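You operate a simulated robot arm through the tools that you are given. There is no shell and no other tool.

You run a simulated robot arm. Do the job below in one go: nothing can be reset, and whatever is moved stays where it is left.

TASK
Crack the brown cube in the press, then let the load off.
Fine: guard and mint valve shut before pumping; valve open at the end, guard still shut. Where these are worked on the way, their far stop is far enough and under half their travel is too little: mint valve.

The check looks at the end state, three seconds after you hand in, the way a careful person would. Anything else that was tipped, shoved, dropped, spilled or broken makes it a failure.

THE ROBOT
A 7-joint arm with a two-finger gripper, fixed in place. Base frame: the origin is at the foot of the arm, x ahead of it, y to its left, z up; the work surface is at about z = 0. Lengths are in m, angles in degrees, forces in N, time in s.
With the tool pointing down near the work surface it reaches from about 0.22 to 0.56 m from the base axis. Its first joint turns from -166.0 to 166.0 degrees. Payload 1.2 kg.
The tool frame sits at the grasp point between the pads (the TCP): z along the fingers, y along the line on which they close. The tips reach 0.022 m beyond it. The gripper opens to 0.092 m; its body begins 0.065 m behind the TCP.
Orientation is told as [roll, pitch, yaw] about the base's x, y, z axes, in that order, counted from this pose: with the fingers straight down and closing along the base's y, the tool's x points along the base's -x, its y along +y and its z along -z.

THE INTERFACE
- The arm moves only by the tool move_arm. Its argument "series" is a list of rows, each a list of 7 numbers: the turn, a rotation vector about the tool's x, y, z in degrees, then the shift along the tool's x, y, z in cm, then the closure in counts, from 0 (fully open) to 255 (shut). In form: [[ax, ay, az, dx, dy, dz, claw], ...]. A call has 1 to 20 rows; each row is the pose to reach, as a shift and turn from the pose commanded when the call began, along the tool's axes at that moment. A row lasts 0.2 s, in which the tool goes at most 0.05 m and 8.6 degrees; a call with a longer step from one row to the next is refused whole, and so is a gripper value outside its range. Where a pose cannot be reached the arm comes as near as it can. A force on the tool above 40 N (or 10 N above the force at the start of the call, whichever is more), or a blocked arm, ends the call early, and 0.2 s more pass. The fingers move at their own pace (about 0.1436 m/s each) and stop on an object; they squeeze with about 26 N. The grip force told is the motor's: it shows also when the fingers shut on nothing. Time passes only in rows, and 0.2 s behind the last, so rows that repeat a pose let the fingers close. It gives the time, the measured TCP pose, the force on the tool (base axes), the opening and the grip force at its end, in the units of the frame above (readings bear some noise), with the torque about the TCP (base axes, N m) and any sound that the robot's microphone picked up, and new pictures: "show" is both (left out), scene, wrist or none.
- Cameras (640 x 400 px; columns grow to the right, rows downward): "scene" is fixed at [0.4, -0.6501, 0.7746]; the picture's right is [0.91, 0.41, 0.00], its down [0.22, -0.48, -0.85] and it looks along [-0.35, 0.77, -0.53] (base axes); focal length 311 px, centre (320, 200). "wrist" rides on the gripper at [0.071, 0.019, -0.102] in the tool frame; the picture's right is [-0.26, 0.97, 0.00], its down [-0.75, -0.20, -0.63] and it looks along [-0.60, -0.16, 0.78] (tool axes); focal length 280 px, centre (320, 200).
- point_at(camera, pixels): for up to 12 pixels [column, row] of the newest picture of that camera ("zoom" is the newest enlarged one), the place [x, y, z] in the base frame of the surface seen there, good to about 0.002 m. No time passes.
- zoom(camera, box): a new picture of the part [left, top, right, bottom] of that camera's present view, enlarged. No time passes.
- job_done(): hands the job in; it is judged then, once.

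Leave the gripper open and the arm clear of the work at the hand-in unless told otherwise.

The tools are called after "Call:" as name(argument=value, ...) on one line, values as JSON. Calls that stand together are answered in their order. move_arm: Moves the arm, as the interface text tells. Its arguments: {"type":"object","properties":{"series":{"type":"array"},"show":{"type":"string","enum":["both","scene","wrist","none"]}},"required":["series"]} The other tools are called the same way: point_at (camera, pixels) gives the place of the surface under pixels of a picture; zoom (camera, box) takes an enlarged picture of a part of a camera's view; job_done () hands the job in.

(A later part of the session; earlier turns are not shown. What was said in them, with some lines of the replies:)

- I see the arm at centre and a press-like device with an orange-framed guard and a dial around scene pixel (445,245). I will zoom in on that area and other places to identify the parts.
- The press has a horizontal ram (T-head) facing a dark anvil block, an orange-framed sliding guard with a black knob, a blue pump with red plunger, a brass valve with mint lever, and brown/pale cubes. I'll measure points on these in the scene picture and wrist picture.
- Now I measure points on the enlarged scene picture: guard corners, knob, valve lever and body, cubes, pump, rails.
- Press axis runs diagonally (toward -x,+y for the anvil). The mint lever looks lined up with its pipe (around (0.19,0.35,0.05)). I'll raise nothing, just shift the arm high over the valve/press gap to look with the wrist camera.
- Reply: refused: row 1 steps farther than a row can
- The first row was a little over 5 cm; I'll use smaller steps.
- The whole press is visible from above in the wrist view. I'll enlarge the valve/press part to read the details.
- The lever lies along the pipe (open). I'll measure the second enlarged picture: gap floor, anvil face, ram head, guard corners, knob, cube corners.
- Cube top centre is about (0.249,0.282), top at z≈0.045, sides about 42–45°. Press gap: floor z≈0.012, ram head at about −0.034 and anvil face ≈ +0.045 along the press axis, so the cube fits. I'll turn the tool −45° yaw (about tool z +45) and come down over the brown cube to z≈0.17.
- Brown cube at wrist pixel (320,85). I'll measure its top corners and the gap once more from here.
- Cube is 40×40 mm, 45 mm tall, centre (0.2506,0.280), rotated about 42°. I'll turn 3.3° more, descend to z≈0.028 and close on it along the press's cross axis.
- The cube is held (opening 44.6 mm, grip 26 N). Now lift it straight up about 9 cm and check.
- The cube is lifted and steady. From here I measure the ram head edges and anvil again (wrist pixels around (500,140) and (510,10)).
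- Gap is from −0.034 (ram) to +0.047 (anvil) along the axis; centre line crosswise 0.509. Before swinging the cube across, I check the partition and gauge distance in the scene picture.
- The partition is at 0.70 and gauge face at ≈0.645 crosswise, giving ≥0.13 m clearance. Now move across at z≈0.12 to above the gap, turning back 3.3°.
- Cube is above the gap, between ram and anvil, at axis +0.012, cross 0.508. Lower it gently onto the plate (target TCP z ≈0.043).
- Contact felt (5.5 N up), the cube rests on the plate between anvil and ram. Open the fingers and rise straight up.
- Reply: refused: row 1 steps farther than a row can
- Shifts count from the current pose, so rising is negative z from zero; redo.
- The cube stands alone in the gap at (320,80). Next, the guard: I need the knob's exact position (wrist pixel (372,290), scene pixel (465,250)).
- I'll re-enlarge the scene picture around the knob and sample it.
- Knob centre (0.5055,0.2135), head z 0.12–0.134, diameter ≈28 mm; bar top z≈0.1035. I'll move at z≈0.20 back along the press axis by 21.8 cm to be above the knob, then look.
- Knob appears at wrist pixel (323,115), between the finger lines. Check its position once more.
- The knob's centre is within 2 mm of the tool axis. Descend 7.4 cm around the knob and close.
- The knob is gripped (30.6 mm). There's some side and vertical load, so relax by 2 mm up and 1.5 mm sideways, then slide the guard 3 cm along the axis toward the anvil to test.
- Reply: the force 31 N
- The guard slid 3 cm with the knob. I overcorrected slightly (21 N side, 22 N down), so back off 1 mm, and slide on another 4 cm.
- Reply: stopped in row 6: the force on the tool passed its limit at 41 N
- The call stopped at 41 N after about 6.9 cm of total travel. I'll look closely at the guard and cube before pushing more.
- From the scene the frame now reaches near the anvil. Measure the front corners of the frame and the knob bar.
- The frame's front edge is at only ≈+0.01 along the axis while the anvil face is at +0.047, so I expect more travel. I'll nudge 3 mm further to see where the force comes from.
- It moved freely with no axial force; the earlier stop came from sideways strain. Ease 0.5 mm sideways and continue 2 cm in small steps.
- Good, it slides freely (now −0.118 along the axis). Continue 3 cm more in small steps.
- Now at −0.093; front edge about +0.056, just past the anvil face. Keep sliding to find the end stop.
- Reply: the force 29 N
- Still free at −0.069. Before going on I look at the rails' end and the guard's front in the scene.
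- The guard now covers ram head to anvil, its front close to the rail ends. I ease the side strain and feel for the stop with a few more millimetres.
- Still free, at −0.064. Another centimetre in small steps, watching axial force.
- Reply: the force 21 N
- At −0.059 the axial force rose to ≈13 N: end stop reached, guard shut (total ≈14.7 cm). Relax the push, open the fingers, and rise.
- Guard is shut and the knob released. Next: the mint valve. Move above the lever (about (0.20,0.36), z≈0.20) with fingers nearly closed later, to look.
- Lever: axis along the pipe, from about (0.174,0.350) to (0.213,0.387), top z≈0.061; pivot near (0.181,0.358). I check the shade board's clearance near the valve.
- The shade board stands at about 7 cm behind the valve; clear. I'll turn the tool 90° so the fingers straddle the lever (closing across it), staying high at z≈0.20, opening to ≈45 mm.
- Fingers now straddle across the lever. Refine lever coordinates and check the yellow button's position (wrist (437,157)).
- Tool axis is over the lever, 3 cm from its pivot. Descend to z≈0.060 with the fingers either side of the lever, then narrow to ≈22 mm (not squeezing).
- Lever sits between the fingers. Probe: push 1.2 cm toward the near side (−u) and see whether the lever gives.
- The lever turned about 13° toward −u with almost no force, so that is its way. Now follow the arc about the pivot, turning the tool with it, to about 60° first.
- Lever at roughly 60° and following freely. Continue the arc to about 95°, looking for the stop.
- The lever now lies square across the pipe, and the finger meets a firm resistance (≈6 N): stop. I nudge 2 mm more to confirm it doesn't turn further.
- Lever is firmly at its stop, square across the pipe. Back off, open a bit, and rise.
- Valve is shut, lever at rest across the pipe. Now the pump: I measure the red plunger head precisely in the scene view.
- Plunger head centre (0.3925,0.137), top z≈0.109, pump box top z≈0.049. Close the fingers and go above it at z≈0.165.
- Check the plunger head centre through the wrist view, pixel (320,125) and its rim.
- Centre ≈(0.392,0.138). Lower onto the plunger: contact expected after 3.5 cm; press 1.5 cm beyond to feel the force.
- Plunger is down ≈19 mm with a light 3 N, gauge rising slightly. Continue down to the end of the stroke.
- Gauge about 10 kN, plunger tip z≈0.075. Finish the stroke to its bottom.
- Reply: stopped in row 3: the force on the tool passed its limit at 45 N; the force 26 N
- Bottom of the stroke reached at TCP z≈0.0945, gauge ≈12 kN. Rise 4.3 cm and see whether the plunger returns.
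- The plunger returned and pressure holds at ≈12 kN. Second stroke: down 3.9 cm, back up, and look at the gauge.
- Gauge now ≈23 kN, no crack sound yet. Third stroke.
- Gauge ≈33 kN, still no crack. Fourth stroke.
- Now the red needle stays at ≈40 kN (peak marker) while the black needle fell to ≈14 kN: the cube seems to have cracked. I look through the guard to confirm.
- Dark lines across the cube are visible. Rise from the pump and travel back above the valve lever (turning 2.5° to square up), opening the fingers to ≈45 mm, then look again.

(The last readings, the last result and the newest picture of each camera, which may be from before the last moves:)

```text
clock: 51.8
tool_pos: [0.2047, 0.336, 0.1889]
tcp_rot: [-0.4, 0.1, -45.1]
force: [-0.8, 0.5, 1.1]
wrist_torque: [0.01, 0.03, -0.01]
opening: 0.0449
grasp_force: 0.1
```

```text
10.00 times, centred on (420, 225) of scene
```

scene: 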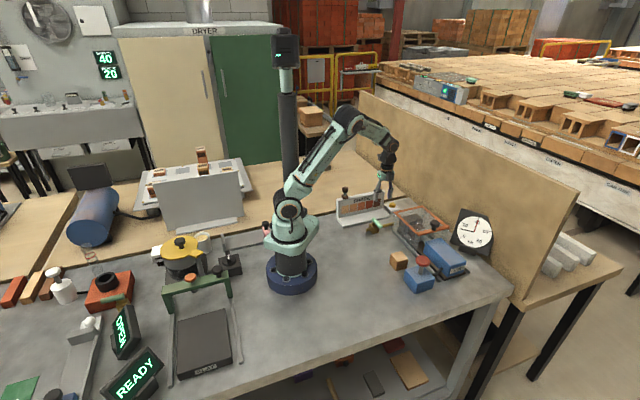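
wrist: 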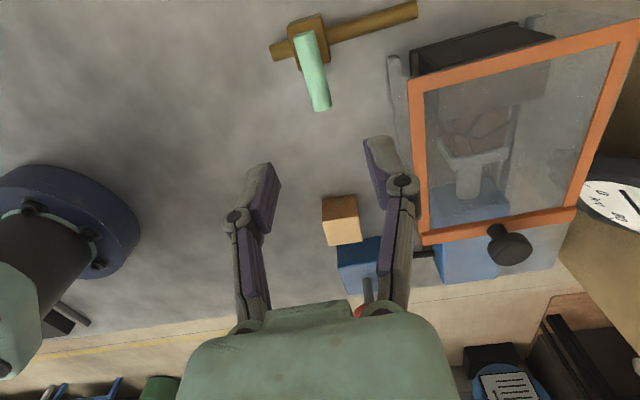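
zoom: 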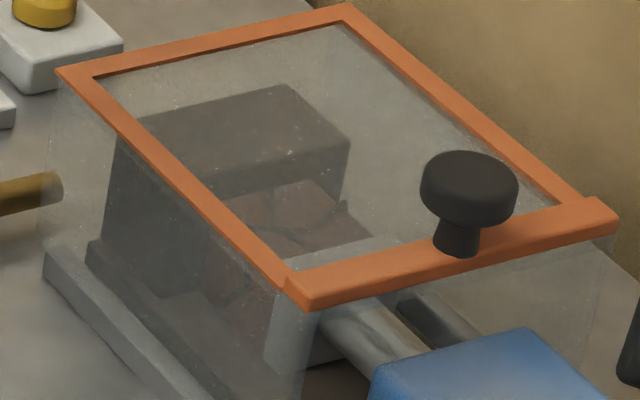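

The cube shows clear cracks; ram is loaded at ≈14 kN. Now open the mint valve. I measure the lever's present position (wrist pixel (313,75)).

Call:
point_at(camera="wrist", pixels=[[305, 38], [312, 70], [319, 105], [314, 108], [329, 104], [304, 75], [321, 70]])

```text
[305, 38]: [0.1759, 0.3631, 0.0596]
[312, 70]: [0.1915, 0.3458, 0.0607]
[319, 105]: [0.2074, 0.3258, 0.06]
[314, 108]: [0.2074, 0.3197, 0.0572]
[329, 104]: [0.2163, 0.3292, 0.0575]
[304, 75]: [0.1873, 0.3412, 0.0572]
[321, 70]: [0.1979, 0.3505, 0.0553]
```

Lever runs from the pivot toward the near side, centre line matches the tool. Descend to z≈0.0615 straddling it and narrow to ≈24 mm.

Call:
move_arm(series=[[0, 0, 0, 0, -0.2, 4, 130], [0, 0, 0, 0, -0.2, 8, 130], [0, 0, 0, 0, -0.2, 11, 130], [0, 0, 0, 0, -0.2, 12.7, 130], [0, 0, 0, 0, -0.2, 12.7, 130], [0, 0, 0, 0, -0.2, 12.7, 190], [0, 0, 0, 0, -0.2, 12.7, 190]])

```text
clock: 53.4
tool_pos: [0.2024, 0.3341, 0.0635]
tcp_rot: [-0.4, 0.2, -45.1]
force: [-1.2, 0.6, 0.0]
wrist_torque: [0.06, 0.02, -0.01]
opening: 0.0233
grasp_force: 0.0
```

scene: 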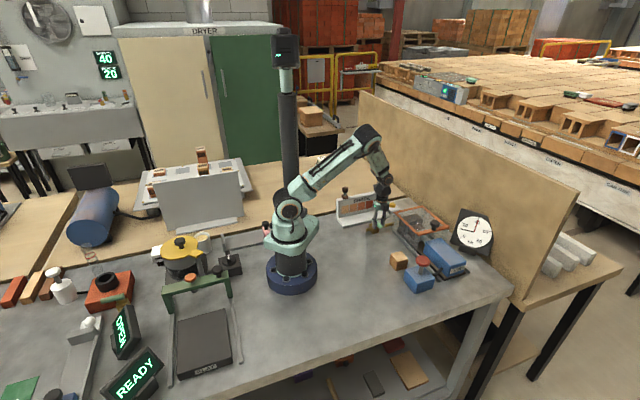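
wrist: 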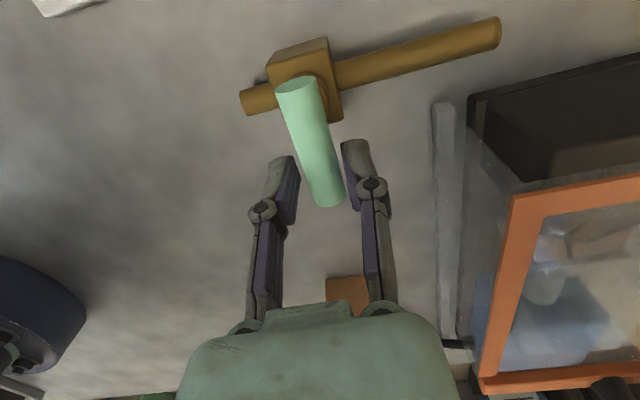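

Lever between the fingers. Now turn it back counter-clockwise along the arc to about 10° from in-line.

Call:
move_arm(series=[[0, 0, 0, 0.04, 0.46, 0, 190], [0, 0, -8, 0.13, 0.88, 0, 190], [0, 0, -16, 0.27, 1.27, 0, 190], [0, 0, -24, 0.46, 1.65, 0, 190], [0, 0, -32, 0.71, 1.99, 0, 190], [0, 0, -40, 1.0, 2.3, 0, 190], [0, 0, -48, 1.33, 2.56, 0, 190], [0, 0, -56, 1.69, 2.77, 0, 190], [0, 0, -64, 2.08, 2.94, 0, 190], [0, 0, -72, 2.49, 3.03, 0, 190], [0, 0, -80, 2.91, 3.08, 0, 190], [0, 0, -80, 2.91, 3.08, 0, 190]])

Call:
zoom(camera="scene", box=[380, 200, 500, 290])

```text
clock: 56.0
tool_pos: [0.2039, 0.376, 0.0644]
tcp_rot: [0.1, 0.4, 35.0]
force: [0.7, 0.2, 0.9]
wrist_torque: [0.0, -0.01, 0.04]
opening: 0.0238
grasp_force: 0.4
```

scene: 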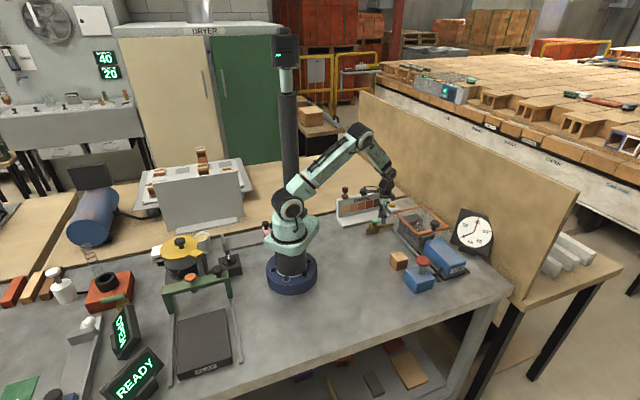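
wrist: 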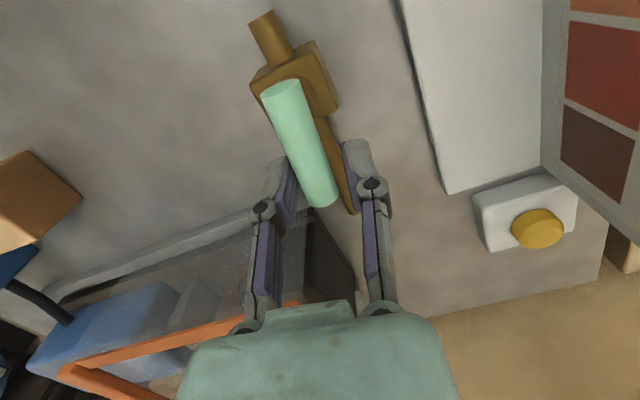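

```text
4.44 times, centred on (440, 245) of scene
```

zoom: 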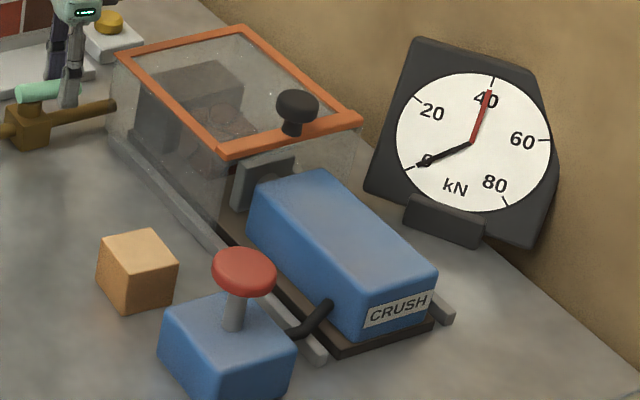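

Black needle is at 0 and the ram has withdrawn. Finish turning the lever to its open stop, in line with the pipe.

Call:
move_arm(series=[[0, 0, -5, 0.05, 0.3, 0, 190], [0, 0, -10, 0.1, 0.57, 0, 190], [0, 0, -10, 0.18, 0.8, 0, 190], [0, 0, -10, 0.2, 0.95, 0, 190], [0, 0, -10, 0.2, 0.95, 0, 190]])

Call:
zoom(camera="wrist", box=[200, 0, 440, 220])

```text
clock: 57.2
tool_pos: [0.198, 0.3819, 0.0644]
tcp_rot: [0.1, 0.4, 44.8]
force: [10.0, -8.2, 1.4]
wrist_torque: [-0.26, -0.04, 0.15]
opening: 0.0322
grasp_force: 6.7
```

scene: 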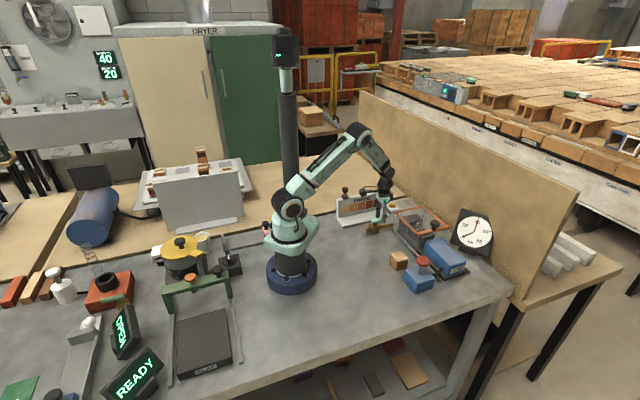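
wrist: 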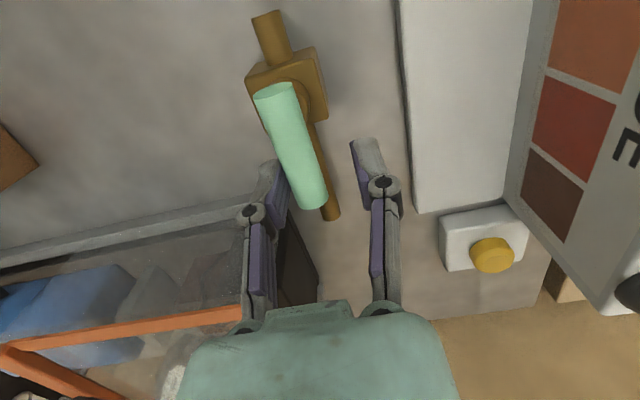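

```text
1.82 times, centred on (320, 110) of wrist
```

zoom: 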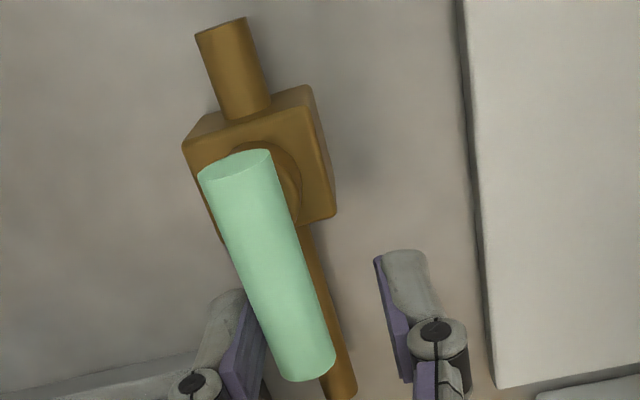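

Lever is back at its open stop (≈13 N resistance, in line with the pipe). Back off, open, and rise clear.

Call:
move_arm(series=[[0, 0, 0, 0, -0.4, 0, 160], [0, 0, 0, 0, -0.6, 0, 120], [0, 0, 0, 0, -0.6, 0, 120], [0, 0, 0, 0, -0.6, -2, 120], [0, 0, 0, 0, -0.6, -5, 120], [0, 0, 0, 0, -0.6, -9, 120], [0, 0, 0, 0, -0.6, -13, 60], [0, 0, 0, 0, -0.6, -17, 0], [0, 0, 0, 0, -0.6, -20, 0], [0, 0, 0, 0, -0.6, -20, 0]])

Call:
zoom(camera="scene", box=[340, 180, 500, 300])

```text
clock: 59.4
tool_pos: [0.2026, 0.3777, 0.2632]
tcp_rot: [0.1, 0.5, 45.0]
force: [0.3, 0.3, -0.1]
wrist_torque: [-0.02, 0.02, 0.01]
opening: 0.092
grasp_force: 0.0
```

scene: 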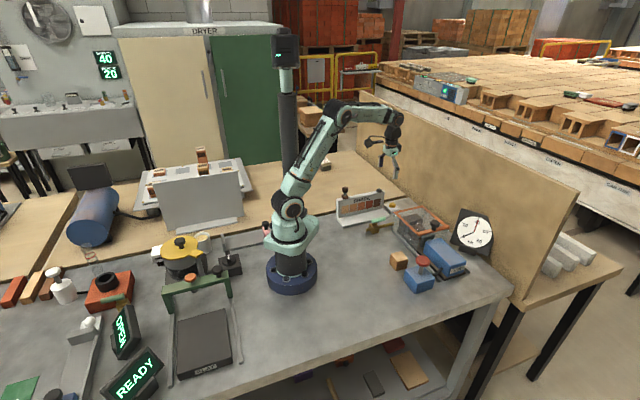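
wrist: 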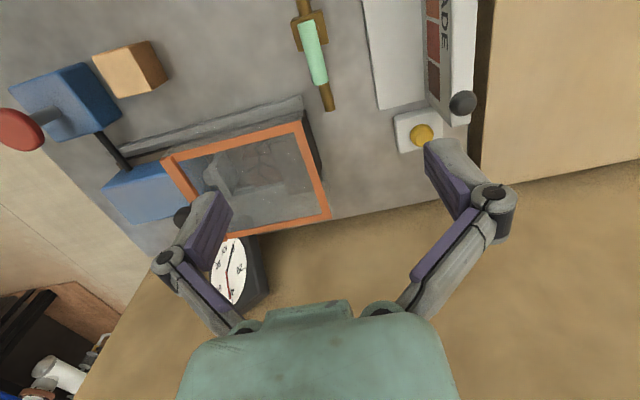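

```text
3.33 times, centred on (420, 240) of scene
```

zoom: 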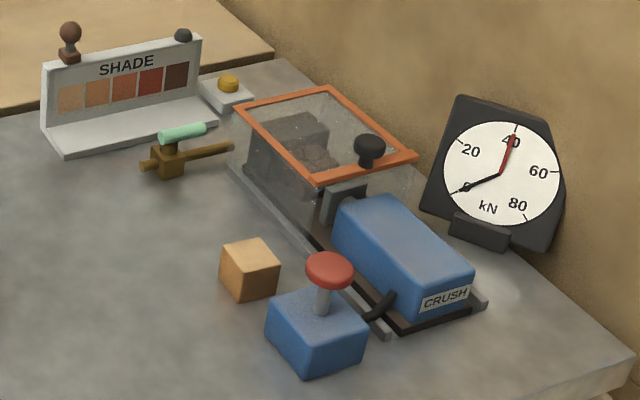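

Everything looks right: valve open, guard shut, gauge at 0, gripper open. I double-check the detail around the shade tray and the cracked cube.

Call:
zoom(camera="scene", box=[330, 175, 430, 240])

Call:
zoom(camera="wrist", box=[150, 100, 350, 240])

Call:
point_at(camera="scene", pixels=[[400, 213], [431, 251], [443, 236], [465, 236]])

```text
6.15 times, centred on (380, 208) of scene
```

zoom: 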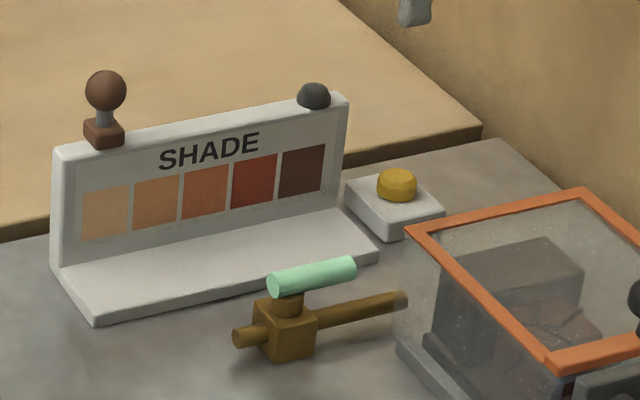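

```text
2.86 times, centred on (250, 170) of wrist
```

zoom: 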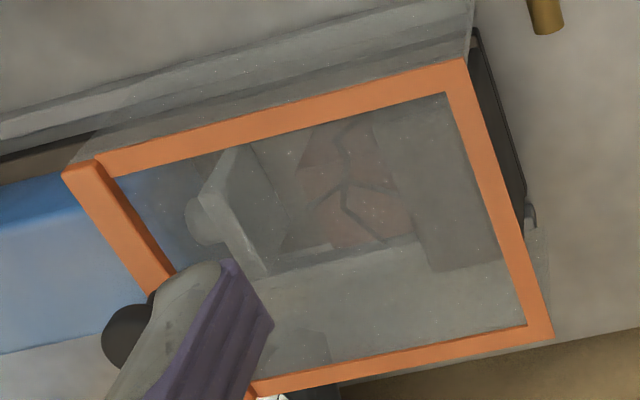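

```text
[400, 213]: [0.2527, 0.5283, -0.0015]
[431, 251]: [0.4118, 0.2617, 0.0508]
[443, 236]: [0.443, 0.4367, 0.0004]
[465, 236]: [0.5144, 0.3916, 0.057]
```

The cube is split into pieces under the shut guard and the ram has withdrawn. The gauge's live needle reads 0, the mint lever is in line with its pipe (open), and nothing else has been disturbed. The gripper is open and clear of the work, so I'm handing the job in.

Call:
job_done()

```text
The job is handed in.
```

The brown cube is cracked in the press and the load is off. The job is handed in; no verdict has come back yet.

- **Cracking:** I put the cube between the ram and the anvil, slid the guard to its end stop and turned the mint valve to its shut stop before pumping. On the fourth pump stroke the gauge peaked at about 40 kN, then fell to about 14 kN. The cracks are visible through the guard.
- **Load off:** I turned the mint valve back to its open stop. The gauge needle dropped to 0 and the ram withdrew from the cube.
- **End state:** The guard is still shut, the mint valve is open, the gripper is open and the arm is clear of the work. The pale cube, shade board and yellow button were not touched.

The microphone reported no sound at the crack, so I went by the gauge drop and the visible cracks. The gauge's red peak marker still points at about 40 kN; the live needle reads 0.
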